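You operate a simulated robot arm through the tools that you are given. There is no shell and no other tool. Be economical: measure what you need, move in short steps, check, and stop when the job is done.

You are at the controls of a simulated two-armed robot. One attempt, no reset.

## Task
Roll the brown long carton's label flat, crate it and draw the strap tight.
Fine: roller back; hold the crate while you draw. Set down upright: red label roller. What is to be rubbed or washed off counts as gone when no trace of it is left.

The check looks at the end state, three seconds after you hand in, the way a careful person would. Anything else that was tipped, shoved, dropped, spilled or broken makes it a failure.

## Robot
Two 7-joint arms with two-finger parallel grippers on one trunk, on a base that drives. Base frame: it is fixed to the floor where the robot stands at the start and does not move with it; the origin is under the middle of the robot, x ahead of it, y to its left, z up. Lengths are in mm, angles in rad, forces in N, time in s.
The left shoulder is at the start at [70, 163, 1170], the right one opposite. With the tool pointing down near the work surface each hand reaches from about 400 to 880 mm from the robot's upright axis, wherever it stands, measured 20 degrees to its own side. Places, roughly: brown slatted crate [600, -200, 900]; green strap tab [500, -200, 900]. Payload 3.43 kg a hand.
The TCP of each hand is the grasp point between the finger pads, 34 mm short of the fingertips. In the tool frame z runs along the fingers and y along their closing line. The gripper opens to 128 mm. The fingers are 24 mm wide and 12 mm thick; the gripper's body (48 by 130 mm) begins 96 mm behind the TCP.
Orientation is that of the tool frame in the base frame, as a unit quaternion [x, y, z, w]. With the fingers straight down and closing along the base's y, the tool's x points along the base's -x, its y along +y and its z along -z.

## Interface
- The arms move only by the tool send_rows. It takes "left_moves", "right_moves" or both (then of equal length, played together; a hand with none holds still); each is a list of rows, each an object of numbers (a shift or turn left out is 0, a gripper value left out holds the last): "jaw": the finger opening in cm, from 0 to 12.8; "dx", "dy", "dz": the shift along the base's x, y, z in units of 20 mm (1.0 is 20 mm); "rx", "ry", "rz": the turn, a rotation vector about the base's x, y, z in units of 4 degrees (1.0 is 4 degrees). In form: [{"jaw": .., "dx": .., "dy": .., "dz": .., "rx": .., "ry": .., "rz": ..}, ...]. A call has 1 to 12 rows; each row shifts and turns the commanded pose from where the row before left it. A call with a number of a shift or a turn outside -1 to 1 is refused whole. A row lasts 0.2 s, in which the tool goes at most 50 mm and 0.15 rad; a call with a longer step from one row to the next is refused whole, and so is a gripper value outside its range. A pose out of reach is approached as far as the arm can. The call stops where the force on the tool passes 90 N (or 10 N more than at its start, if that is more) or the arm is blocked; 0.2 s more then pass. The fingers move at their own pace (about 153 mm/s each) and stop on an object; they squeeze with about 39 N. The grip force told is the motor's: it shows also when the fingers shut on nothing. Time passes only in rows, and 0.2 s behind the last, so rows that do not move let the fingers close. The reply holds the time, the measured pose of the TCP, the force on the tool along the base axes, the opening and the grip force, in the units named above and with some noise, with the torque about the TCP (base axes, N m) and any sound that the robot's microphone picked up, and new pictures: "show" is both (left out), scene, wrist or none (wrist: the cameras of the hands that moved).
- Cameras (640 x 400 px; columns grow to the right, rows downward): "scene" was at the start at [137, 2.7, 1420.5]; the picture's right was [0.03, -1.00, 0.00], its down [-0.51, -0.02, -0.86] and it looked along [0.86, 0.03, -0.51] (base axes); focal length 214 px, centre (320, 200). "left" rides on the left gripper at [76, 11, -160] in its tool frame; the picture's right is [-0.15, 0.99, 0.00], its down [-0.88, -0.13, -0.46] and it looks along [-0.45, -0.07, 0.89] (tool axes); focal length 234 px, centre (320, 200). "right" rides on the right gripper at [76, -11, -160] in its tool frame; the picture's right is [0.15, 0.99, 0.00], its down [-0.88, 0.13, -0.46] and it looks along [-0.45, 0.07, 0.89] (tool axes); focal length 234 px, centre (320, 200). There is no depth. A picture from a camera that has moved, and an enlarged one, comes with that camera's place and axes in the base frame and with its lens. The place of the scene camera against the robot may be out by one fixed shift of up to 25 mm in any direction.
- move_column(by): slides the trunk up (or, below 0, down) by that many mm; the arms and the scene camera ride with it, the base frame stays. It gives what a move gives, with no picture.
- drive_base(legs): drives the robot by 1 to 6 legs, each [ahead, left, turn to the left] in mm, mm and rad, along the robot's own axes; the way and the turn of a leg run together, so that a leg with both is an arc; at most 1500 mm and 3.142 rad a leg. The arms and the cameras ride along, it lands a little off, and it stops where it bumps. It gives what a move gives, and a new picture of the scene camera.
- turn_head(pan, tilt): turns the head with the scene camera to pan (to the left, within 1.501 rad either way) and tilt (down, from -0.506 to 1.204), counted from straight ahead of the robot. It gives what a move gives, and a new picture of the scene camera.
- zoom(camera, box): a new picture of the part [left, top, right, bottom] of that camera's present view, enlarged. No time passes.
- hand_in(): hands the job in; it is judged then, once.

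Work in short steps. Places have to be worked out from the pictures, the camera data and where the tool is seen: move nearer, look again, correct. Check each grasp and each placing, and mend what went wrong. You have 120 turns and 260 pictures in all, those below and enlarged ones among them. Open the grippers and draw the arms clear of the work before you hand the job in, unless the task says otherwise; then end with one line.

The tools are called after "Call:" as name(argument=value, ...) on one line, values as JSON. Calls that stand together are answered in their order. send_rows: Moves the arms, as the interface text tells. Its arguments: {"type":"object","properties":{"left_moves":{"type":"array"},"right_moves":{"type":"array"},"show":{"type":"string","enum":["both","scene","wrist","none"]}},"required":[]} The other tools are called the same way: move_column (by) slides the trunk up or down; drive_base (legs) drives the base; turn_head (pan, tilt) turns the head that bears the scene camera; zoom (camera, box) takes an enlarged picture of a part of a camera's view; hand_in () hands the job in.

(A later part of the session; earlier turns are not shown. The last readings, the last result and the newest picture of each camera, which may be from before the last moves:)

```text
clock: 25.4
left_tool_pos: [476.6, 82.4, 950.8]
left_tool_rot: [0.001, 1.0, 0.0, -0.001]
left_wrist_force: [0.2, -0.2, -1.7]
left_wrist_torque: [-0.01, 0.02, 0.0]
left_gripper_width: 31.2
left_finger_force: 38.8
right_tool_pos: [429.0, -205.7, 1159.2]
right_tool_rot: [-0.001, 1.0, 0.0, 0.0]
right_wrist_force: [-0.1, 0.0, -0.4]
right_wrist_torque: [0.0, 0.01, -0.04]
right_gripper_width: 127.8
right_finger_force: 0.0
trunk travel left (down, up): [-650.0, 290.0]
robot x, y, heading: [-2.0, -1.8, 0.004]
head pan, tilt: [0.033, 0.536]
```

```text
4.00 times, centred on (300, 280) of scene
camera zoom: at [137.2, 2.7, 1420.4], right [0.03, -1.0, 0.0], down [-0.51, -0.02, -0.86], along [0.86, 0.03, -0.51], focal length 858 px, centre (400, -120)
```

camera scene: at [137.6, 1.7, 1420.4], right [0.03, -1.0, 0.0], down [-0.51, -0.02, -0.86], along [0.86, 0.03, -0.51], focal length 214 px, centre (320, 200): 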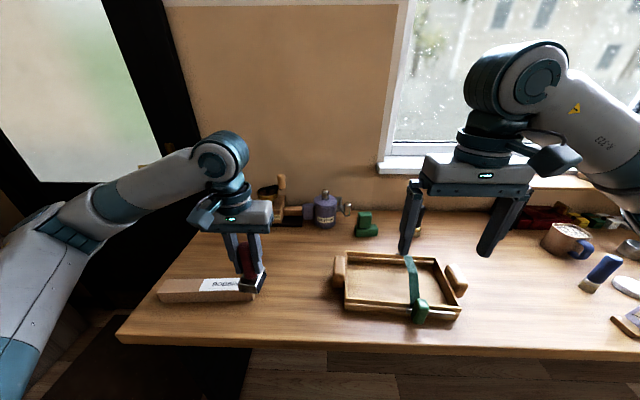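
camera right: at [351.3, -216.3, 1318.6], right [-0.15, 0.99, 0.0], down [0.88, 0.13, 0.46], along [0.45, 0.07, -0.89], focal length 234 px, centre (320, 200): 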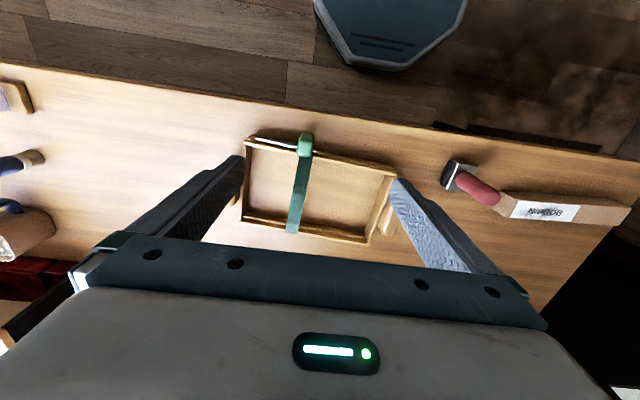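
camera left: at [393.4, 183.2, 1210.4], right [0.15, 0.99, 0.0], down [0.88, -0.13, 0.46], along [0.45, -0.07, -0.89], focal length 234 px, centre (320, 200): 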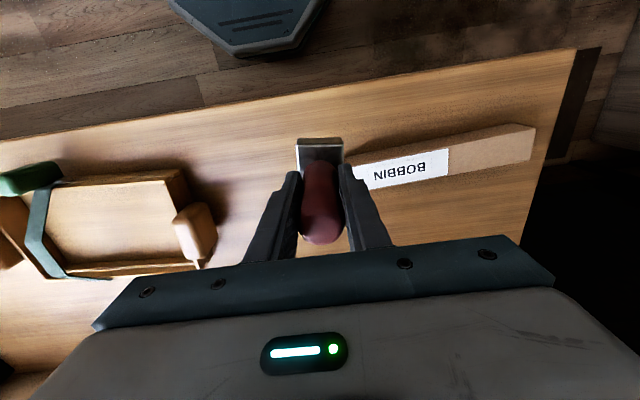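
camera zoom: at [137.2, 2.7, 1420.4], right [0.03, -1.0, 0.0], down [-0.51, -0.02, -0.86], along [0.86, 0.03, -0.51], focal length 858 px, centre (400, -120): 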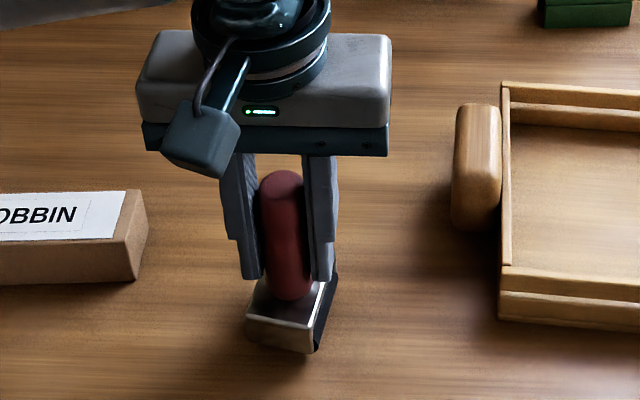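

There is no contact yet, so I'll keep going in fine steps. Position is within 2 mm of the original.

Call:
send_rows(left_moves=[{"dz": -0.1, "dx": 0.05}, {"dz": -0.1}, {"dz": -0.1}, {}], show="none")

Call:
zoom(camera="scene", box=[270, 260, 330, 330])

Call:
zoom(camera="left", box=[260, 110, 380, 250])

```text
clock: 26.4
left_tool_pos: [478.4, 84.0, 944.5]
left_tool_rot: [0.0, 1.0, 0.0, 0.0]
left_wrist_force: [0.1, 0.0, -1.4]
left_wrist_torque: [0.01, 0.03, 0.01]
left_gripper_width: 30.9
left_finger_force: 38.5
right_tool_pos: [427.4, -205.5, 1160.0]
right_tool_rot: [0.0, 1.0, 0.001, 0.0]
right_wrist_force: [0.1, 0.5, 0.1]
right_wrist_torque: [0.04, 0.02, 0.02]
right_gripper_width: 127.9
right_finger_force: 0.2
trunk travel left (down, up): [-650.0, 290.0]
robot x, y, heading: [0.8, -1.3, 0.002]
head pan, tilt: [0.033, 0.536]
```

```text
5.71 times, centred on (300, 295) of scene
camera zoom: at [137.2, 2.7, 1420.4], right [0.03, -1.0, 0.0], down [-0.51, -0.02, -0.86], along [0.86, 0.03, -0.51], focal length 1226 px, centre (434, -343)
```

zoom: 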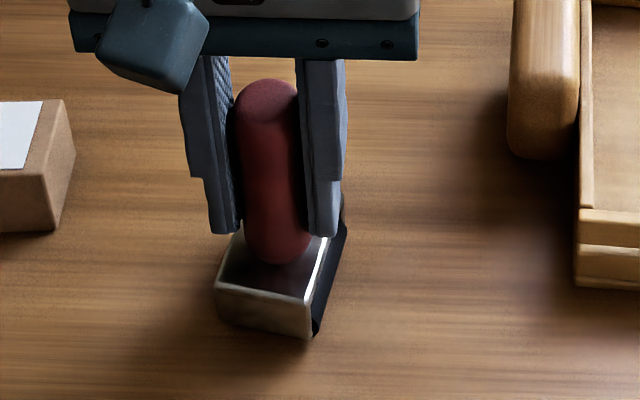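

```text
2.86 times, centred on (320, 180) of left
camera zoom: at [402.1, 96.3, 1104.4], right [0.15, 0.99, 0.0], down [0.88, -0.13, 0.46], along [0.45, -0.07, -0.89], focal length 669 px, centre (320, 257)
```

zoom: 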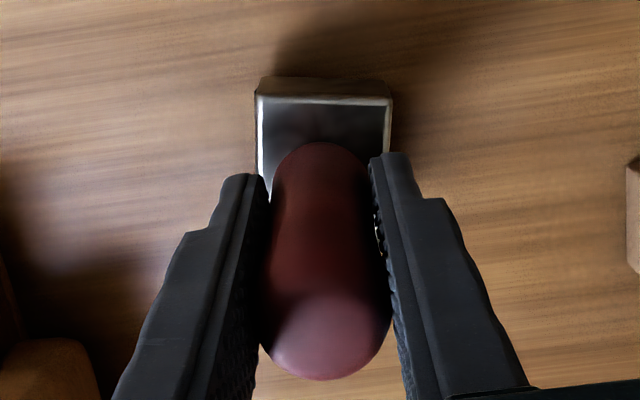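

The roller has yawed about -0.15 rad in the grip and has slipped up slightly, so it isn't touching yet. I'll turn it back and lower further in small steps.

Call:
send_rows(left_moves=[{"rz": 1}, {"rz": 1}, {"dz": -0.08}, {"dz": -0.08}, {"dz": -0.08}, {}], show="none")

Call:
zoom(camera="scene", box=[270, 260, 330, 330])

```text
clock: 27.8
left_tool_pos: [477.9, 84.0, 944.4]
left_tool_rot: [-0.072, 0.997, -0.001, 0.003]
left_wrist_force: [5.6, 2.4, 38.4]
left_wrist_torque: [0.51, 0.15, 0.29]
left_gripper_width: 31.2
left_finger_force: 38.7
right_tool_pos: [424.7, -205.4, 1161.3]
right_tool_rot: [0.0, 1.0, 0.001, 0.0]
right_wrist_force: [-0.2, -0.2, -0.6]
right_wrist_torque: [-0.02, 0.0, 0.0]
right_gripper_width: 128.0
right_finger_force: 0.0
trunk travel left (down, up): [-650.0, 290.0]
robot x, y, heading: [-2.1, 0.6, 0.003]
head pan, tilt: [0.033, 0.536]
```

```text
5.71 times, centred on (300, 295) of scene
camera zoom: at [134.5, 2.4, 1421.2], right [0.03, -1.0, 0.0], down [-0.51, -0.02, -0.86], along [0.86, 0.03, -0.51], focal length 1226 px, centre (434, -343)
```

zoom: 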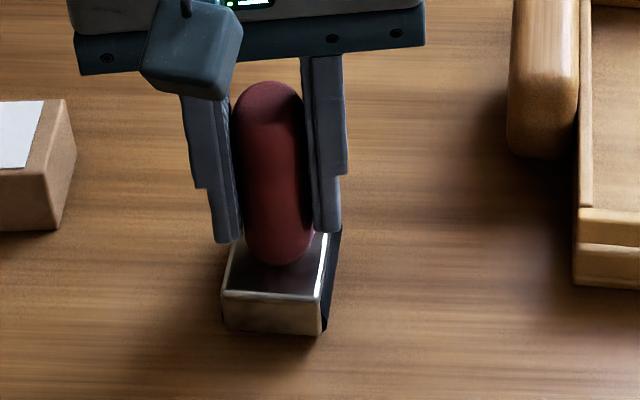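

The roller now stands firmly on the table and square. I'll ease off about 3 mm, release and rise.

Call:
send_rows(left_moves=[{"dz": 0.12}, {"jaw": 4.2}, {"jaw": 7}, {}, {"dz": 1}, {"dz": 1}, {"dz": 1}, {"dz": 1}, {"dz": 1}, {"dz": 1, "rz": -1}, {"rz": -1}], show="both")

Call:
zoom(camera="scene", box=[260, 250, 340, 330])

```text
clock: 30.2
left_tool_pos: [477.6, 84.5, 1063.5]
left_tool_rot: [0.001, 1.0, -0.001, 0.0]
left_wrist_force: [0.2, -0.3, 0.3]
left_wrist_torque: [0.02, 0.0, 0.02]
left_gripper_width: 69.9
left_finger_force: 0.1
right_tool_pos: [427.5, -203.7, 1160.2]
right_tool_rot: [0.0, 1.0, -0.001, 0.0]
right_wrist_force: [-1.1, -0.7, -0.4]
right_wrist_torque: [0.0, 0.0, -0.01]
right_gripper_width: 128.0
right_finger_force: 0.0
trunk travel left (down, up): [-650.0, 290.0]
robot x, y, heading: [-2.9, -2.5, -0.001]
head pan, tilt: [0.033, 0.536]
camera scene: at [137.4, 2.9, 1420.4], right [0.03, -1.0, 0.0], down [-0.51, -0.02, -0.86], along [0.86, 0.03, -0.51], focal length 214 px, centre (320, 200)
camera left: at [402.0, 96.5, 1222.3], right [0.15, 0.99, 0.0], down [0.88, -0.13, 0.46], along [0.45, -0.07, -0.89], focal length 234 px, centre (320, 200)
```

scene: 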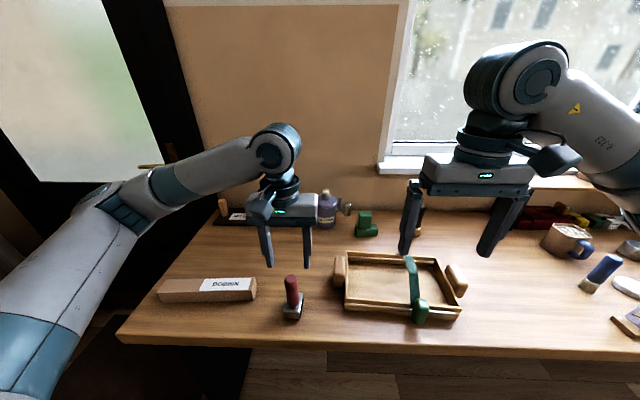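
left: 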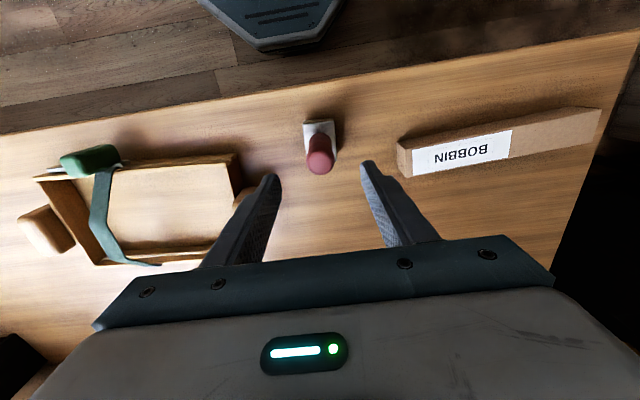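

```text
5.00 times, centred on (300, 290) of scene
camera zoom: at [137.4, 2.9, 1420.4], right [0.03, -1.0, 0.0], down [-0.51, -0.02, -0.86], along [0.86, 0.03, -0.51], focal length 1072 px, centre (420, -250)
```

zoom: 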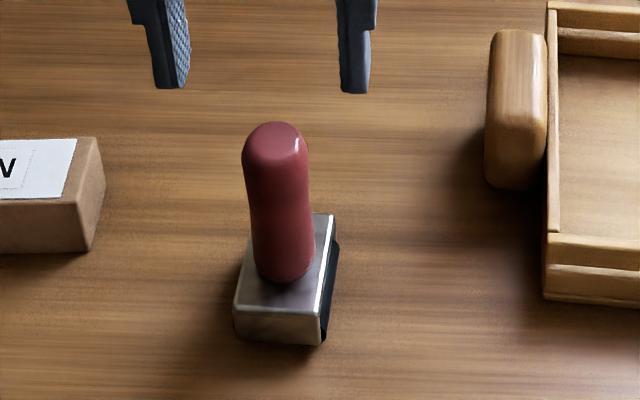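

The roller is back upright in its place. Next I need the crate geometry, so I'll zoom from the left camera and the scene camera.

Call:
zoom(camera="left", box=[0, 130, 260, 290])

Call:
zoom(camera="right", box=[220, 110, 412, 260])

Call:
zoom(camera="scene", box=[320, 235, 480, 335])

```text
2.46 times, centred on (130, 210) of left
camera zoom: at [402.0, 96.5, 1222.3], right [0.15, 0.99, 0.0], down [0.88, -0.13, 0.46], along [0.45, -0.07, -0.89], focal length 576 px, centre (788, 175)
```

zoom: 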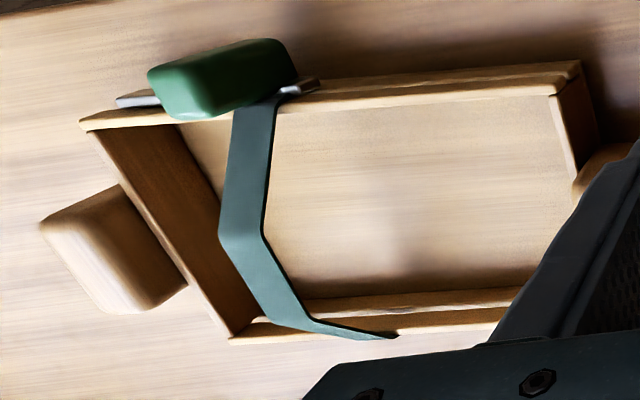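

```text
2.67 times, centred on (316, 185) of right
camera zoom: at [352.1, -216.4, 1318.4], right [-0.15, 0.99, 0.0], down [0.88, 0.13, 0.46], along [0.45, 0.07, -0.89], focal length 624 px, centre (331, 240)
```

zoom: 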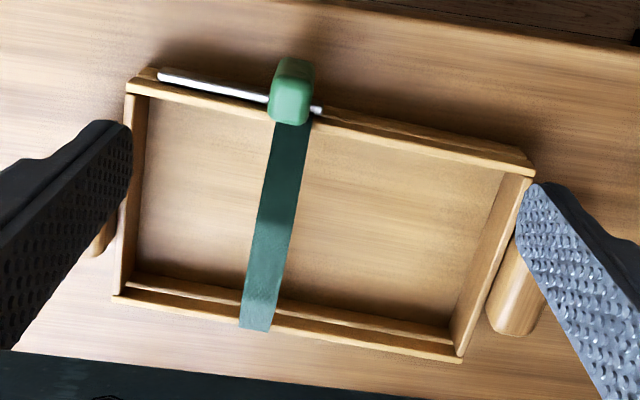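

```text
4.00 times, centred on (400, 285) of scene
camera zoom: at [137.4, 2.9, 1420.4], right [0.03, -1.0, 0.0], down [-0.51, -0.02, -0.86], along [0.86, 0.03, -0.51], focal length 858 px, centre (0, -140)
```

zoom: 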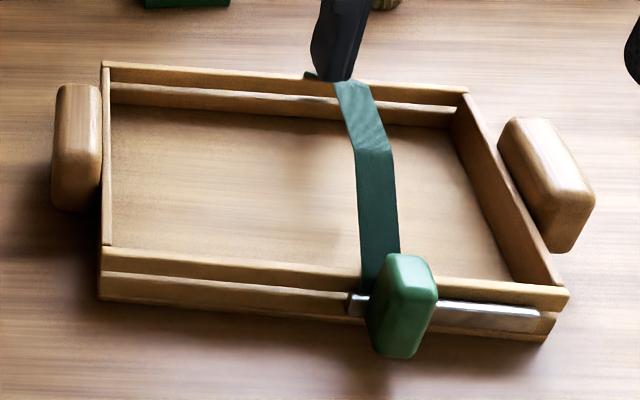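

Crate outer top corners are about (466,-333), (486,-52), (653,-61) and (634,-344), with rim z≈908 and yaw -0.069 rad. The carton has about 9 mm of clearance at each end, going in under the strap. I'll now move the left hand above the carton and rotate it about -87° so it closes across the carton width.

Call:
send_rows(left_moves=[{"dy": 0.6, "dx": 0.08, "rz": -0.98, "jaw": 9}, {"dy": 0.6, "dx": 0.08, "rz": -0.98}, {"dy": 0.6, "dx": 0.08, "rz": -0.98}, {"dy": 0.6, "dx": 0.08, "rz": -0.98}, {"dy": 0.6, "dx": 0.08, "rz": -0.98}, {"dy": 0.6, "dx": 0.08, "rz": -0.98}, {"dy": 0.6, "dx": 0.08, "rz": -0.98}, {"dy": 0.6, "dx": 0.08, "rz": -0.98}, {"dy": 0.6, "dx": 0.08, "rz": -0.98}, {"dy": 0.6, "dx": 0.08, "rz": -0.98}, {"dy": 0.6, "dx": 0.08, "rz": -0.98}, {"dy": 0.6, "dx": 0.08, "rz": -0.98}], show="none")

Call:
send_rows(left_moves=[{"dy": 0.66, "dx": 0.08, "rz": -0.98}, {"dy": 0.66, "dx": 0.08, "rz": -0.98}, {"dy": 0.66, "dx": 0.08, "rz": -0.98}, {"dy": 0.66, "dx": 0.08, "rz": -0.98}, {"dy": 0.66, "dx": 0.08, "rz": -0.98}, {"dy": 0.66, "dx": 0.08, "rz": -0.98}, {"dy": 0.66, "dx": 0.08, "rz": -0.98}, {"dy": 0.66, "dx": 0.08, "rz": -0.98}, {"dy": 0.66, "dx": 0.08, "rz": -0.98}, {"dy": 0.66, "dx": 0.08, "rz": -0.98}], show="both")

```text
clock: 32.8
left_tool_pos: [496.6, 228.8, 1063.1]
left_tool_rot: [0.401, 0.916, -0.001, 0.0]
left_wrist_force: [-0.5, 0.0, -0.4]
left_wrist_torque: [-0.03, -0.03, 0.0]
left_gripper_width: 90.0
left_finger_force: 0.1
right_tool_pos: [427.5, -204.6, 1159.9]
right_tool_rot: [0.0, 1.0, 0.0, -0.001]
right_wrist_force: [0.4, 0.0, -0.3]
right_wrist_torque: [-0.02, 0.0, 0.0]
right_gripper_width: 128.1
right_finger_force: 0.0
trunk travel left (down, up): [-650.0, 290.0]
robot x, y, heading: [-2.0, -1.1, 0.001]
head pan, tilt: [0.033, 0.536]
```

```text
clock: 35.0
left_tool_pos: [514.1, 360.4, 1062.6]
left_tool_rot: [0.685, 0.729, -0.001, 0.0]
left_wrist_force: [-0.1, 0.8, -0.1]
left_wrist_torque: [-0.04, 0.0, -0.03]
left_gripper_width: 90.0
left_finger_force: 0.0
right_tool_pos: [427.8, -204.2, 1161.4]
right_tool_rot: [-0.001, 1.0, 0.0, 0.0]
right_wrist_force: [0.5, 0.6, 0.0]
right_wrist_torque: [0.02, 0.01, 0.01]
right_gripper_width: 127.7
right_finger_force: 0.1
trunk travel left (down, up): [-650.0, 290.0]
robot x, y, heading: [3.3, 1.4, -0.002]
head pan, tilt: [0.033, 0.536]
camera scene: at [136.8, 3.2, 1420.5], right [0.03, -1.0, 0.0], down [-0.51, -0.02, -0.86], along [0.86, 0.03, -0.51], focal length 214 px, centre (320, 200)
camera left: at [519.9, 437.8, 1222.8], right [1.0, -0.08, 0.0], down [-0.07, -0.89, 0.46], along [-0.04, -0.45, -0.89], focal length 234 px, centre (320, 200)
```

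scene: 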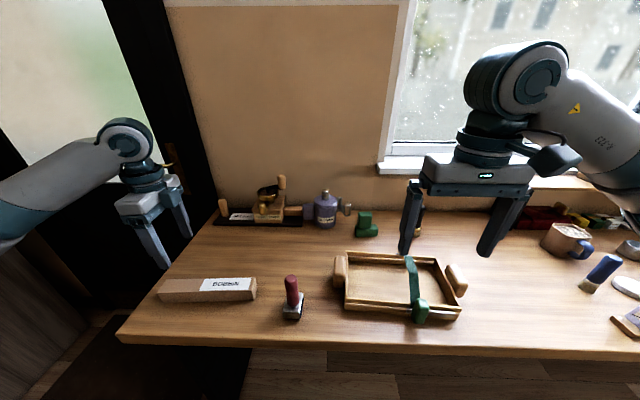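
left: 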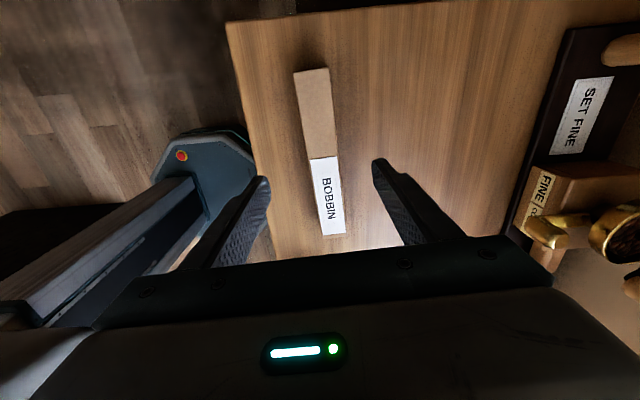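

The hand is aligned with the carton; its centreline at y=360 is x≈515. I'll descend toward the tabletop, slowing near the end.

Call:
send_rows(left_moves=[{"dz": -1}, {"dz": -1}, {"dz": -1}, {"dz": -1}, {"dz": -1}, {"dz": -1}, {"dz": -1}, {"dz": -0.5}], show="wrist")

Call:
zoom(camera="scene", box=[130, 200, 290, 310])

```text
clock: 36.8
left_tool_pos: [514.9, 359.1, 913.2]
left_tool_rot: [0.684, 0.73, 0.0, 0.0]
left_wrist_force: [-0.1, -0.1, 0.3]
left_wrist_torque: [0.01, -0.01, 0.0]
left_gripper_width: 90.0
left_finger_force: 0.1
right_tool_pos: [428.0, -204.9, 1159.5]
right_tool_rot: [0.0, 1.0, 0.001, 0.001]
right_wrist_force: [0.6, 0.3, 0.5]
right_wrist_torque: [0.06, 0.02, -0.01]
right_gripper_width: 128.2
right_finger_force: 0.1
trunk travel left (down, up): [-650.0, 290.0]
robot x, y, heading: [-0.3, 1.1, -0.002]
head pan, tilt: [0.033, 0.536]
camera left: at [520.4, 437.5, 1072.4], right [1.0, -0.08, 0.0], down [-0.07, -0.89, 0.46], along [-0.04, -0.45, -0.89], focal length 234 px, centre (320, 200)
```

left: 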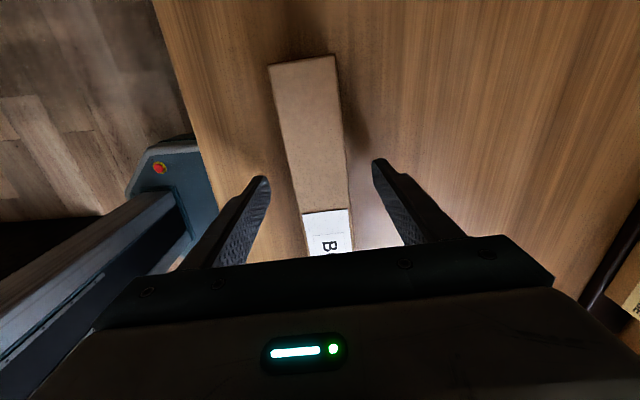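

```text
3.64 times, centred on (210, 255) of scene
camera zoom: at [137.1, 2.8, 1420.5], right [0.03, -1.0, 0.0], down [-0.51, -0.02, -0.86], along [0.86, 0.03, -0.51], focal length 780 px, centre (720, 0)
```

zoom: 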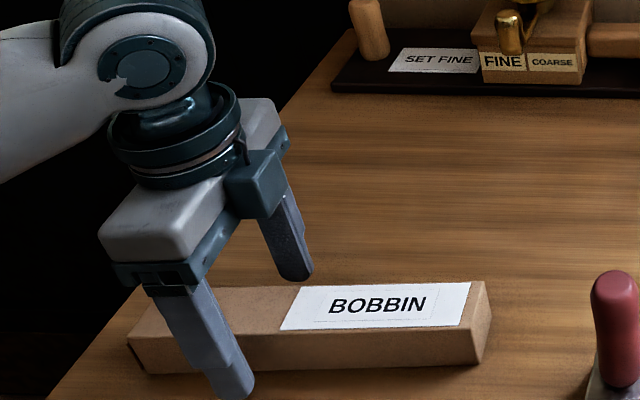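

I'll inch down to find the table with the fingertips.

Call:
send_rows(left_moves=[{"dz": -0.2}, {"dz": -0.2}, {"dz": -0.15}, {"dz": -0.15}, {"dz": -0.1}, {}], show="none")

```text
clock: 38.2
left_tool_pos: [513.4, 360.0, 897.6]
left_tool_rot: [0.683, 0.73, -0.001, -0.001]
left_wrist_force: [-0.4, 0.0, 0.6]
left_wrist_torque: [-0.01, 0.0, -0.02]
left_gripper_width: 90.0
left_finger_force: 0.0
right_tool_pos: [426.9, -205.7, 1159.3]
right_tool_rot: [0.0, 1.0, 0.0, 0.001]
right_wrist_force: [0.4, 0.3, 0.6]
right_wrist_torque: [0.02, -0.04, -0.01]
right_gripper_width: 128.0
right_finger_force: 0.1
trunk travel left (down, up): [-650.0, 290.0]
robot x, y, heading: [1.3, 0.5, -0.001]
head pan, tilt: [0.033, 0.536]
```

Call:
send_rows(left_moves=[{"dz": -0.1}, {"dz": -0.1}, {}], show="none")

Call:
zoom(camera="scene", box=[150, 250, 230, 310])

```text
clock: 39.0
left_tool_pos: [514.1, 359.7, 893.5]
left_tool_rot: [0.684, 0.729, 0.0, 0.001]
left_wrist_force: [0.7, 1.6, 8.0]
left_wrist_torque: [0.04, 0.37, -0.13]
left_gripper_width: 89.5
left_finger_force: 0.1
right_tool_pos: [428.0, -205.0, 1160.4]
right_tool_rot: [-0.001, 1.0, 0.0, -0.001]
right_wrist_force: [-0.5, -0.6, -0.7]
right_wrist_torque: [0.0, -0.01, -0.02]
right_gripper_width: 127.9
right_finger_force: 0.0
trunk travel left (down, up): [-650.0, 290.0]
robot x, y, heading: [4.2, -1.7, 0.003]
head pan, tilt: [0.033, 0.536]
```

```text
6.67 times, centred on (190, 280) of scene
camera zoom: at [136.5, 2.5, 1420.7], right [0.03, -1.0, 0.0], down [-0.51, -0.02, -0.86], along [0.86, 0.03, -0.51], focal length 1430 px, centre (1187, -333)
```

zoom: 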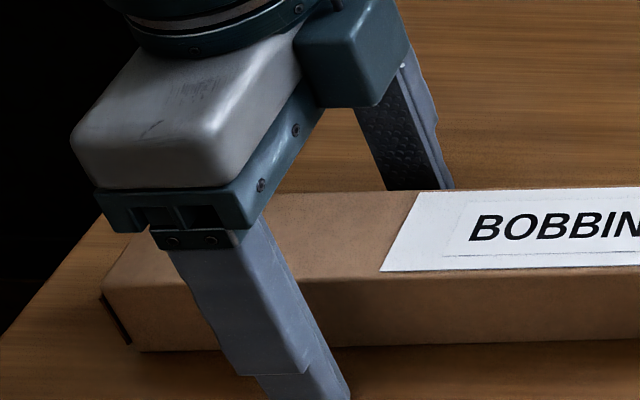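

The table is at z≈860. I'll raise 6 mm so the tips stay above the carton's underside, then grip.

Call:
send_rows(left_moves=[{"dz": 0.3}, {"jaw": 0}, {}, {}, {}], show="wrist")

```text
clock: 40.2
left_tool_pos: [513.6, 359.1, 899.1]
left_tool_rot: [0.684, 0.73, -0.001, -0.001]
left_wrist_force: [0.2, 0.1, -1.6]
left_wrist_torque: [0.02, 0.0, 0.01]
left_gripper_width: 43.1
left_finger_force: 39.1
right_tool_pos: [428.0, -204.3, 1159.6]
right_tool_rot: [0.0, 1.0, -0.001, 0.0]
right_wrist_force: [-0.2, 0.3, 0.1]
right_wrist_torque: [-0.02, 0.01, -0.01]
right_gripper_width: 128.1
right_finger_force: 0.1
trunk travel left (down, up): [-650.0, 290.0]
robot x, y, heading: [-2.8, 0.4, 0.001]
head pan, tilt: [0.033, 0.536]
camera left: at [519.8, 436.8, 1058.2], right [1.0, -0.08, 0.0], down [-0.07, -0.89, 0.46], along [-0.04, -0.45, -0.89], focal length 234 px, centre (320, 200)
```

left: 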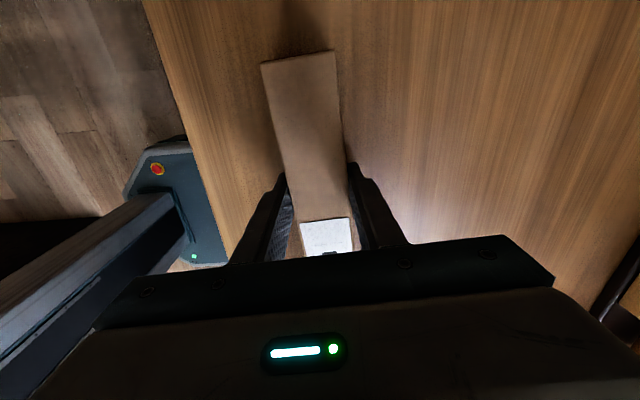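

The grip is firm at 43 mm wide, with the tail about 92 mm behind the grip and the nose 155 mm ahead. I'll lift 150 mm.

Call:
send_rows(left_moves=[{"dz": 0.4}, {"dz": 0.6}, {"dz": 1}, {"dz": 1}, {"dz": 1}, {"dz": 1}, {"dz": 1}, {"dz": 1}, {"dz": 0.6}, {}], show="both")

```text
clock: 42.4
left_tool_pos: [514.1, 360.1, 1050.9]
left_tool_rot: [0.684, 0.73, -0.001, 0.0]
left_wrist_force: [-0.3, 0.6, -1.9]
left_wrist_torque: [0.1, 0.01, 0.0]
left_gripper_width: 43.3
left_finger_force: 39.0
right_tool_pos: [427.1, -204.1, 1159.8]
right_tool_rot: [0.0, 1.0, 0.0, 0.0]
right_wrist_force: [-0.3, 0.3, 0.8]
right_wrist_torque: [0.02, 0.01, -0.03]
right_gripper_width: 127.9
right_finger_force: 0.1
trunk travel left (down, up): [-650.0, 290.0]
robot x, y, heading: [1.8, -0.7, -0.0]
head pan, tilt: [0.033, 0.536]
camera scene: at [137.3, 3.0, 1420.4], right [0.03, -1.0, 0.0], down [-0.51, -0.02, -0.86], along [0.86, 0.03, -0.51], focal length 214 px, centre (320, 200)
camera left: at [519.6, 437.7, 1210.0], right [1.0, -0.08, 0.0], down [-0.07, -0.89, 0.46], along [-0.04, -0.45, -0.89], focal length 234 px, centre (320, 200)
```

scene: 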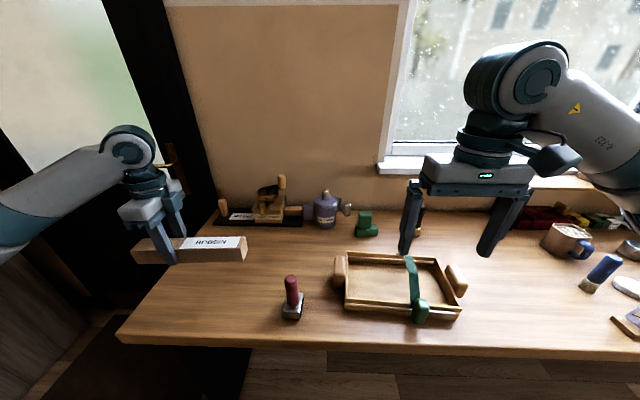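
left: 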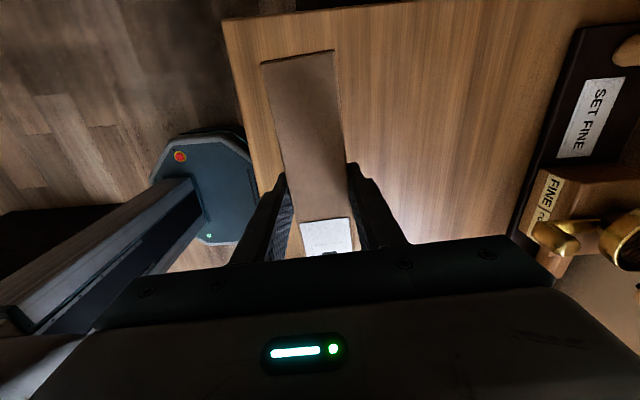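

The carton hangs level and weighs about 0.2 kg. The strap forms a plateau around z≈955 for x 528–580, leaving good clearance. I'll move the right arm aside while carrying the carton toward the crate's left end, turning to the crate yaw (-7°).

Call:
send_rows(left_moves=[{"dx": 0.18, "dy": -0.95, "rz": -0.15}, {"dx": 0.18, "dy": -0.95, "rz": -0.15}, {"dx": 0.18, "dy": -0.95, "rz": -0.15}, {"dx": 0.18, "dy": -0.95, "rz": -0.15}, {"dx": 0.18, "dy": -0.95, "rz": -0.15}, {"dx": 0.18, "dy": -0.95, "rz": -0.15}, {"dx": 0.18, "dy": -0.95, "rz": -0.15}, {"dx": 0.18, "dy": -0.95, "rz": -0.15}, {"dx": 0.18, "dy": -0.95, "rz": -0.15}, {"dx": 0.18, "dy": -0.95, "rz": -0.15}, {"dx": 0.18, "dy": -0.95, "rz": -0.15}, {"dx": 0.18, "dy": -0.95, "rz": -0.13}], right_moves=[{"dy": -0.8}, {"dy": -0.8}, {"dy": -0.8}, {"dy": -0.8}, {"dy": -0.8}, {"dy": -0.8}, {"dy": -0.8}, {"dy": -0.8}, {"dy": -0.8}, {"dy": -0.8}, {"dy": -0.8}, {}], show="both")

```text
clock: 45.0
left_tool_pos: [556.6, 129.8, 1050.3]
left_tool_rot: [0.727, 0.686, -0.001, 0.0]
left_wrist_force: [-0.1, 0.0, -0.7]
left_wrist_torque: [0.05, 0.02, 0.02]
left_gripper_width: 43.3
left_finger_force: 39.5
right_tool_pos: [427.8, -381.9, 1158.0]
right_tool_rot: [0.0, 1.0, 0.0, 0.0]
right_wrist_force: [-0.7, 0.3, 0.9]
right_wrist_torque: [0.01, -0.01, 0.0]
right_gripper_width: 128.0
right_finger_force: 0.1
trunk travel left (down, up): [-650.0, 290.0]
robot x, y, heading: [0.0, -1.1, -0.001]
head pan, tilt: [0.033, 0.536]
camera scene: at [137.8, 2.1, 1420.4], right [0.03, -1.0, 0.0], down [-0.51, -0.02, -0.86], along [0.86, 0.03, -0.51], focal length 214 px, centre (320, 200)
camera right: at [352.3, -393.1, 1317.3], right [-0.15, 0.99, 0.0], down [0.88, 0.13, 0.46], along [0.45, 0.07, -0.89], focal length 234 px, centre (320, 200)
camera left: at [572.2, 207.4, 1210.2], right [0.98, -0.2, 0.0], down [-0.18, -0.87, 0.46], along [-0.09, -0.45, -0.89], focal length 234 px, centre (320, 200)
```

scene: 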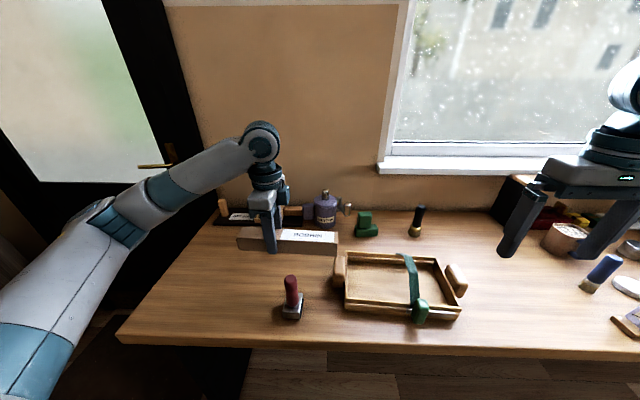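
right: 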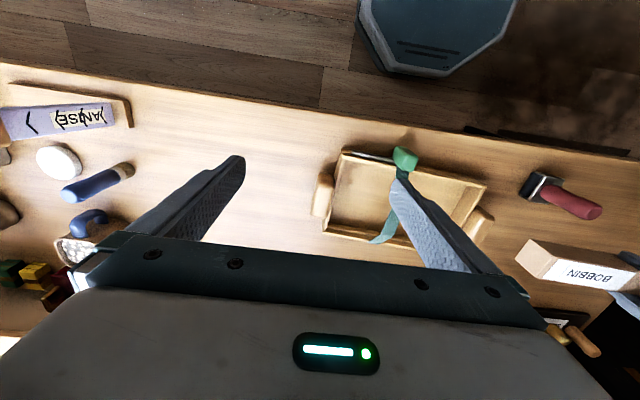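
left: 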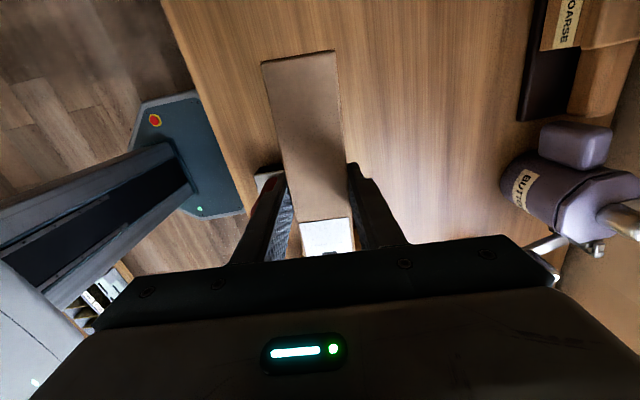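

Next: to the insertion start point (576,32), tilting the nose down 10° while coming down to z≈1014.

Call:
send_rows(left_moves=[{"dx": 0.194, "dy": -0.98, "rx": 0.5, "dz": -0.36}, {"dx": 0.194, "dy": -0.98, "rx": 0.5, "dz": -0.36}, {"dx": 0.194, "dy": -0.98, "rx": 0.5, "dz": -0.36}, {"dx": 0.194, "dy": -0.98, "rx": 0.5, "dz": -0.36}, {"dx": 0.194, "dy": -0.98, "rx": 0.5, "dz": -0.36}, {}], show="scene")

Call:
zoom(camera="scene", box=[250, 190, 490, 340])

Call:
zoom(camera="right", box=[300, 120, 640, 300])

```text
clock: 46.4
left_tool_pos: [576.0, 34.4, 1014.0]
left_tool_rot: [0.725, 0.683, 0.059, -0.064]
left_wrist_force: [-0.4, -0.4, -0.8]
left_wrist_torque: [0.05, 0.01, -0.01]
left_gripper_width: 43.2
left_finger_force: 39.5
right_tool_pos: [427.8, -381.3, 1159.8]
right_tool_rot: [0.0, 1.0, 0.0, 0.0]
right_wrist_force: [0.3, 0.0, -0.6]
right_wrist_torque: [0.0, -0.04, -0.01]
right_gripper_width: 128.2
right_finger_force: 0.1
trunk travel left (down, up): [-650.0, 290.0]
robot x, y, heading: [1.3, -3.9, -0.006]
head pan, tilt: [0.033, 0.536]
camera scene: at [137.0, 3.4, 1420.5], right [0.03, -1.0, 0.0], down [-0.51, -0.02, -0.86], along [0.86, 0.03, -0.51], focal length 214 px, centre (320, 200)
```

scene: 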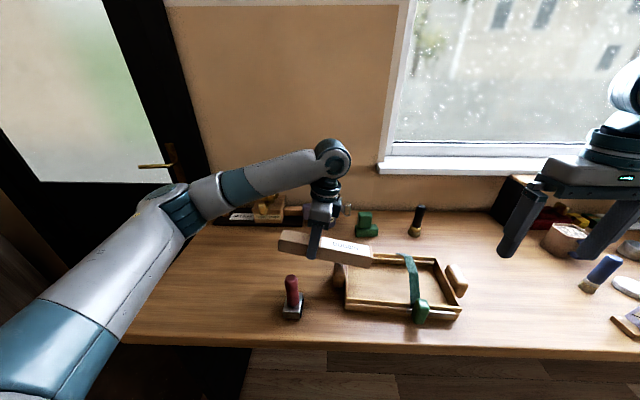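

```text
2.67 times, centred on (370, 265) of scene
camera zoom: at [137.0, 3.4, 1420.5], right [0.03, -1.0, 0.0], down [-0.51, -0.02, -0.86], along [0.86, 0.03, -0.51], focal length 572 px, centre (187, 27)
```

zoom: 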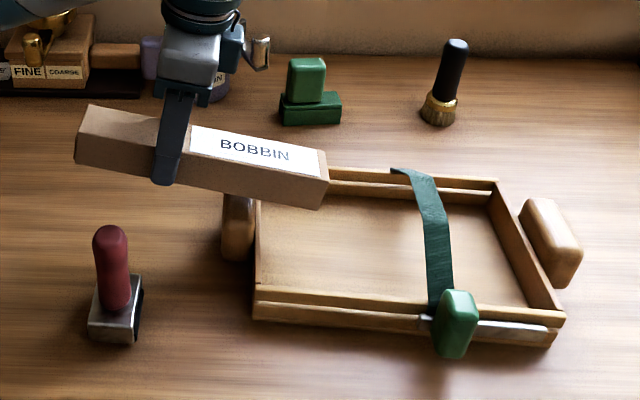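

```text
1.88 times, centred on (470, 210) of right
camera zoom: at [351.6, -391.7, 1317.9], right [-0.15, 0.99, 0.0], down [0.88, 0.13, 0.46], along [0.45, 0.07, -0.89], focal length 441 px, centre (38, 181)
```

zoom: 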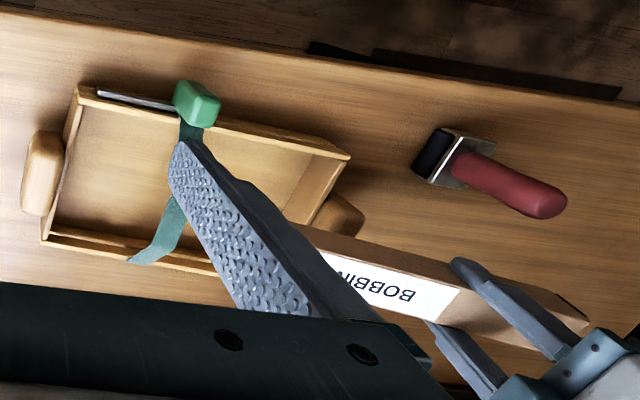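

The nose is above the crate's left part. I'll descend to z≈978 with the nose just inside the left wall, and check.

Call:
send_rows(left_moves=[{"dz": -0.6, "dy": -0.1}, {"dz": -0.6}, {"dz": -0.6}, {}], show="none")

Call:
zoom(camera="scene", box=[290, 220, 450, 320])

Call:
zoom(camera="left", box=[150, 0, 500, 260])

```text
clock: 47.4
left_tool_pos: [575.3, 33.1, 979.3]
left_tool_rot: [0.725, 0.684, 0.06, -0.063]
left_wrist_force: [1.1, 7.4, 23.0]
left_wrist_torque: [-1.78, -0.43, 0.24]
left_gripper_width: 43.7
left_finger_force: 38.6
right_tool_pos: [426.0, -379.4, 1160.1]
right_tool_rot: [0.0, 1.0, -0.001, 0.001]
right_wrist_force: [0.2, -0.1, 0.1]
right_wrist_torque: [-0.01, -0.02, 0.01]
right_gripper_width: 128.1
right_finger_force: 0.1
trunk travel left (down, up): [-650.0, 290.0]
robot x, y, heading: [-2.4, 1.7, -0.001]
head pan, tilt: [0.033, 0.536]
```

```text
4.00 times, centred on (370, 270) of scene
camera zoom: at [134.9, 4.2, 1420.8], right [0.03, -1.0, 0.0], down [-0.51, -0.02, -0.86], along [0.86, 0.03, -0.51], focal length 858 px, centre (120, -80)
```

zoom: 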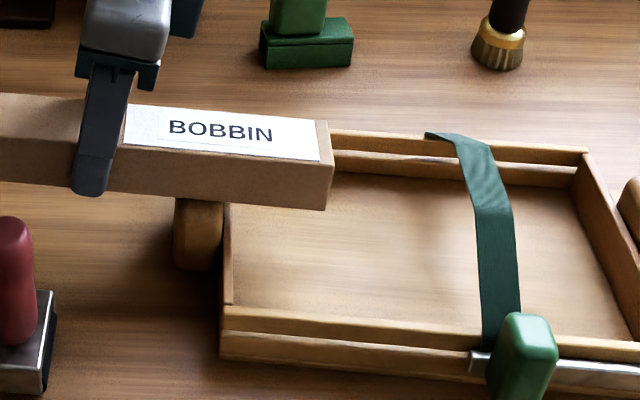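

```text
1.54 times, centred on (325, 130) of left
camera zoom: at [589.5, 80.6, 1149.9], right [0.98, -0.2, -0.03], down [-0.18, -0.94, 0.3], along [-0.09, -0.29, -0.95], focal length 360 px, centre (312, 308)
```

zoom: 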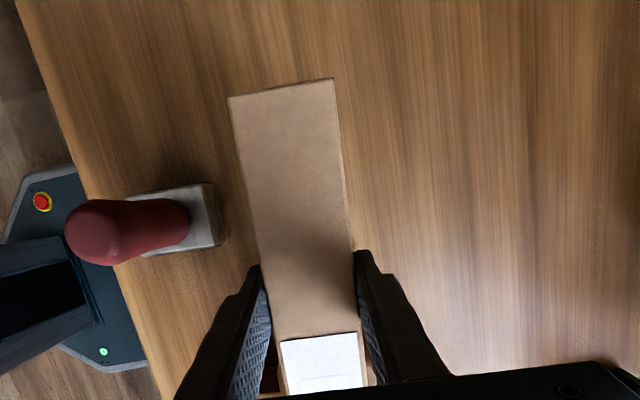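

The underside is touching the left handle (23 N, lever 77 mm), so the handle top is near z≈926, higher than I thought. I'll back up right away and check that the crate and grip haven't shifted.

Call:
send_rows(left_moves=[{"dz": 0.6}, {"dz": 0.6}, {}], show="none")

Call:
zoom(camera="scene", box=[250, 190, 490, 340])

Call:
zoom(camera="right", box=[300, 120, 640, 300])

```text
clock: 48.2
left_tool_pos: [577.4, 31.3, 1001.2]
left_tool_rot: [0.725, 0.684, 0.058, -0.064]
left_wrist_force: [-0.4, -0.1, -2.0]
left_wrist_torque: [0.07, -0.02, -0.02]
left_gripper_width: 43.5
left_finger_force: 38.6
right_tool_pos: [428.4, -380.9, 1158.3]
right_tool_rot: [0.0, 1.0, 0.0, 0.001]
right_wrist_force: [-0.5, 0.1, 0.3]
right_wrist_torque: [0.0, 0.03, -0.02]
right_gripper_width: 127.9
right_finger_force: 0.0
trunk travel left (down, up): [-650.0, 290.0]
robot x, y, heading: [-1.0, 2.9, 0.001]
head pan, tilt: [0.033, 0.536]
```

```text
2.67 times, centred on (370, 265) of scene
camera zoom: at [137.9, 2.3, 1420.3], right [0.03, -1.0, 0.0], down [-0.51, -0.02, -0.86], along [0.86, 0.03, -0.51], focal length 572 px, centre (187, 27)
```

zoom: 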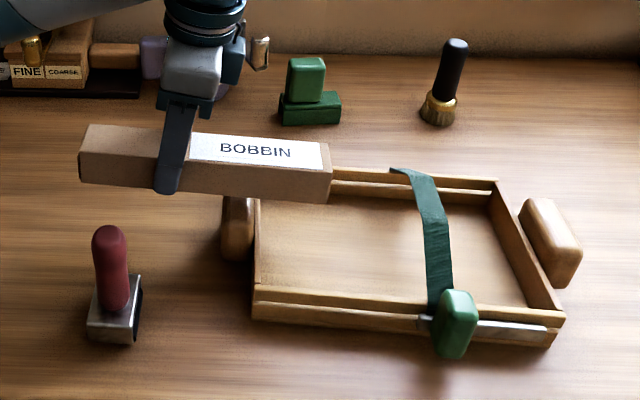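

```text
1.88 times, centred on (470, 210) of right
camera zoom: at [352.3, -392.7, 1317.3], right [-0.15, 0.99, 0.0], down [0.88, 0.13, 0.46], along [0.45, 0.07, -0.89], focal length 441 px, centre (38, 181)
```

zoom: 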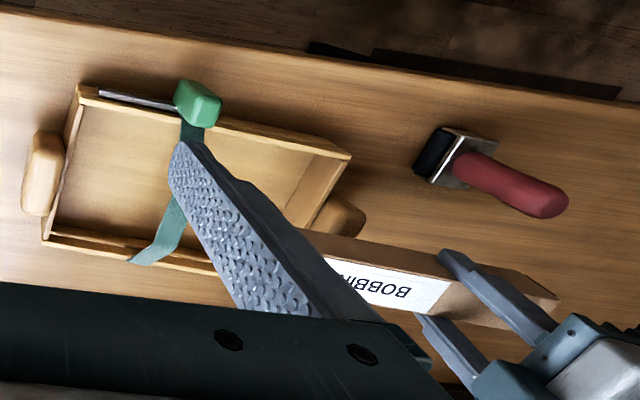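

The carton seems to have slipped toward level in the grip. I'll check the tail position in the left view and take closer scene views to measure the tilt.

Call:
zoom(camera="left", box=[0, 0, 640, 400])

Call:
zoom(camera="scene", box=[270, 225, 390, 300])

```text
1.00 times, centred on (320, 200) of left (not enlarged: the box is as wide or as high as the picture)
camera zoom: at [592.4, 78.6, 1171.6], right [0.98, -0.2, -0.04], down [-0.18, -0.94, 0.3], along [-0.1, -0.28, -0.95], focal length 234 px, centre (320, 200)
```

zoom: 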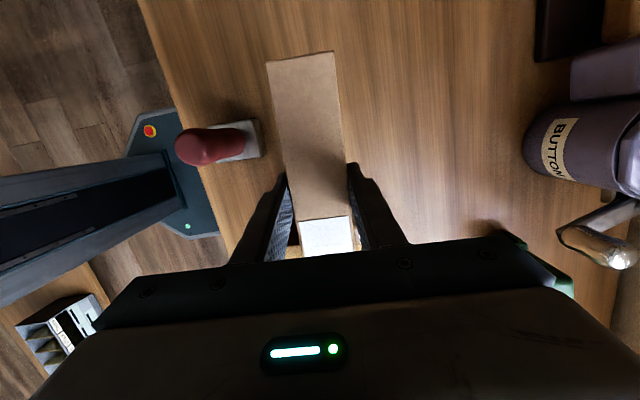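

```text
5.33 times, centred on (330, 262) of scene
camera zoom: at [137.9, 2.3, 1420.3], right [0.03, -1.0, 0.0], down [-0.51, -0.02, -0.86], along [0.86, 0.03, -0.51], focal length 1144 px, centre (267, -133)
```

zoom: 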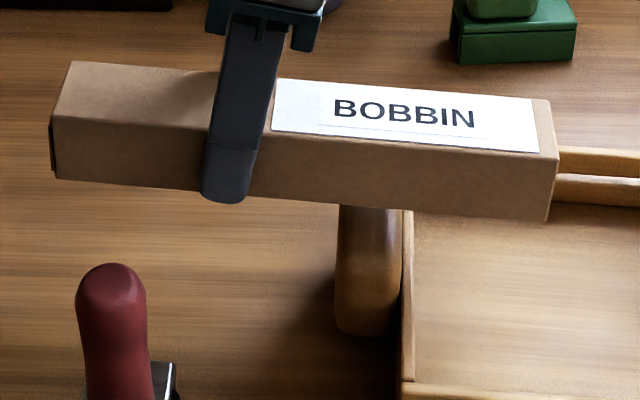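

The carton slipped to about 3° nose-down, and the handle top looks to be about z≈935. A steeper 16° entry clears both the handle and the strap. I'll raise and tilt the hand a further 13°, then verify.

Call:
send_rows(left_moves=[{"dz": 0.8, "rx": 0.5}, {"dz": 0.8, "rx": 0.7}, {"rx": 0.7}, {"rx": 0.7}, {"rx": 0.7}, {}], show="both")

Call:
zoom(camera="scene", box=[260, 200, 420, 300])

```text
clock: 49.6
left_tool_pos: [576.7, 31.6, 1034.1]
left_tool_rot: [0.713, 0.672, 0.137, -0.147]
left_wrist_force: [-0.2, -0.5, -2.0]
left_wrist_torque: [0.05, -0.02, 0.0]
left_gripper_width: 43.6
left_finger_force: 39.6
right_tool_pos: [427.2, -380.5, 1159.6]
right_tool_rot: [0.0, 1.0, 0.0, 0.0]
right_wrist_force: [0.2, 0.3, 0.1]
right_wrist_torque: [-0.06, 0.0, -0.01]
right_gripper_width: 128.3
right_finger_force: 0.1
trunk travel left (down, up): [-650.0, 290.0]
robot x, y, heading: [-0.3, -1.5, -0.004]
head pan, tilt: [0.033, 0.536]
camera scene: at [137.4, 3.0, 1420.4], right [0.03, -1.0, 0.0], down [-0.51, -0.02, -0.86], along [0.86, 0.03, -0.51], focal length 214 px, centre (320, 200)
camera left: at [592.0, 38.9, 1210.6], right [0.98, -0.19, -0.08], down [-0.18, -0.98, 0.08], along [-0.09, -0.06, -0.99], focal length 234 px, centre (320, 200)
```

scene: 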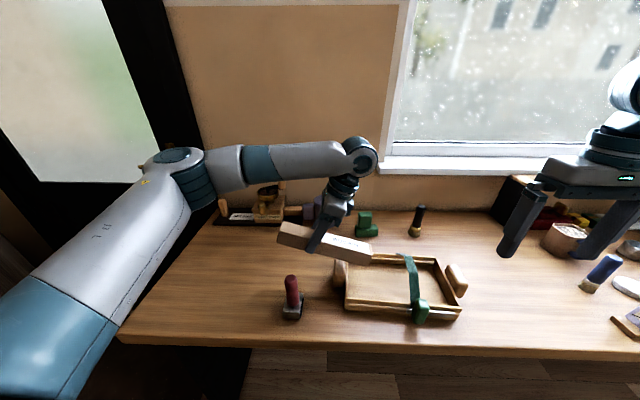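
left: 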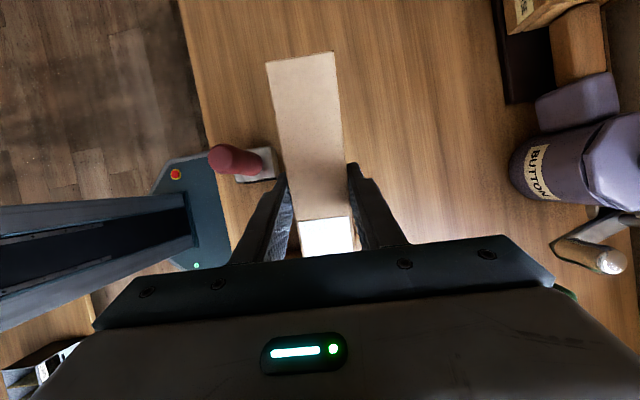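

```text
4.00 times, centred on (340, 250) of scene
camera zoom: at [137.4, 3.0, 1420.4], right [0.03, -1.0, 0.0], down [-0.51, -0.02, -0.86], along [0.86, 0.03, -0.51], focal length 858 px, centre (240, 0)
```

zoom: 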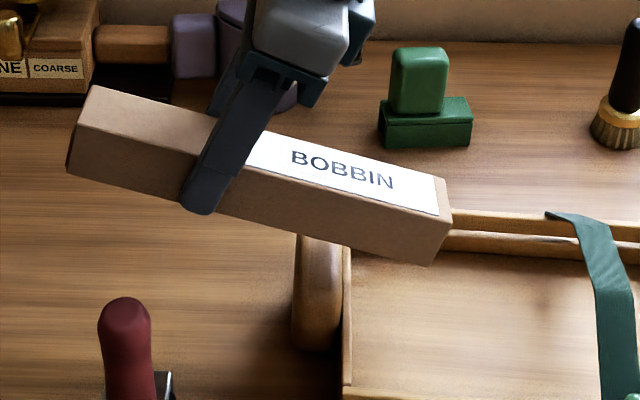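

The tilt is about 14.5°. I'll add 1.5°, descend to z≈1010, and start sliding along the carton axis for the first 95 mm.

Call:
send_rows(left_moves=[{"rx": 0.4, "dz": -0.6}, {"dz": -0.6}, {"dx": -0.0656, "dy": -0.948, "dz": -0.273}, {"dx": -0.0656, "dy": -0.948, "dz": -0.273}, {"dx": -0.0656, "dy": -0.948, "dz": -0.273}, {"dx": -0.0656, "dy": -0.948, "dz": -0.273}, {}], show="scene")

Call:
zoom(camera="scene", box=[300, 210, 460, 320])

Call:
zoom(camera="right", box=[300, 120, 640, 300])

```text
clock: 51.2
left_tool_pos: [571.2, -44.9, 988.9]
left_tool_rot: [0.711, 0.67, 0.147, -0.155]
left_wrist_force: [0.2, -0.1, -1.8]
left_wrist_torque: [0.04, -0.02, 0.03]
left_gripper_width: 43.8
left_finger_force: 39.5
right_tool_pos: [428.5, -379.9, 1159.6]
right_tool_rot: [0.0, 1.0, -0.001, -0.001]
right_wrist_force: [-0.1, -0.2, -0.5]
right_wrist_torque: [-0.02, 0.0, 0.0]
right_gripper_width: 128.0
right_finger_force: 0.1
trunk travel left (down, up): [-650.0, 290.0]
robot x, y, heading: [-2.7, 0.7, 0.0]
head pan, tilt: [0.033, 0.536]
camera scene: at [137.2, 3.4, 1420.4], right [0.03, -1.0, 0.0], down [-0.51, -0.02, -0.86], along [0.86, 0.03, -0.51], focal length 214 px, centre (320, 200)
```

scene: 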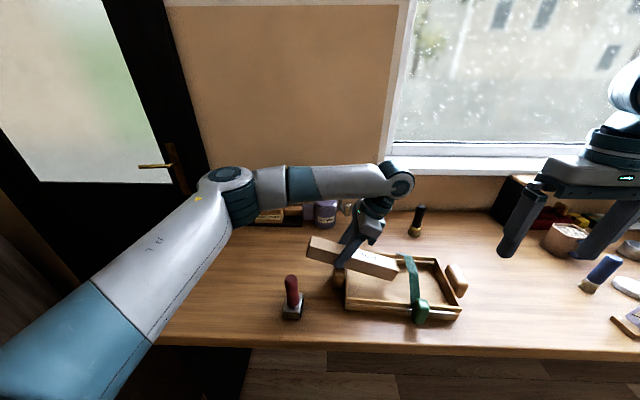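

```text
3.64 times, centred on (380, 265) of scene
camera zoom: at [137.2, 3.4, 1420.4], right [0.03, -1.0, 0.0], down [-0.51, -0.02, -0.86], along [0.86, 0.03, -0.51], focal length 780 px, centre (102, -36)
```

zoom: 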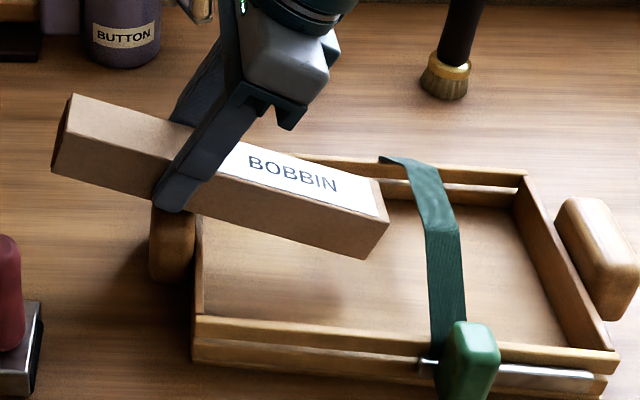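

```text
1.88 times, centred on (470, 210) of right
camera zoom: at [351.7, -391.7, 1317.9], right [-0.15, 0.99, 0.0], down [0.88, 0.13, 0.46], along [0.45, 0.07, -0.89], focal length 441 px, centre (38, 181)
```

zoom: 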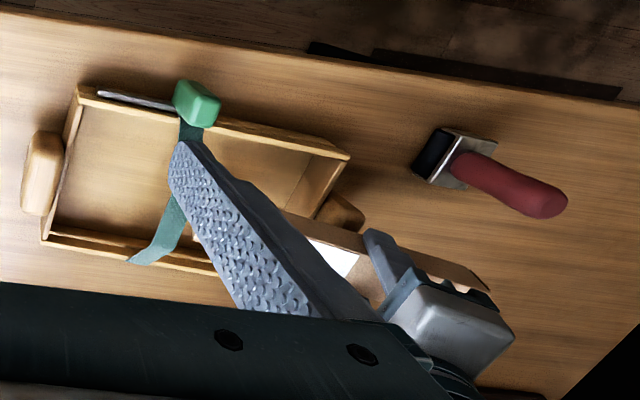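

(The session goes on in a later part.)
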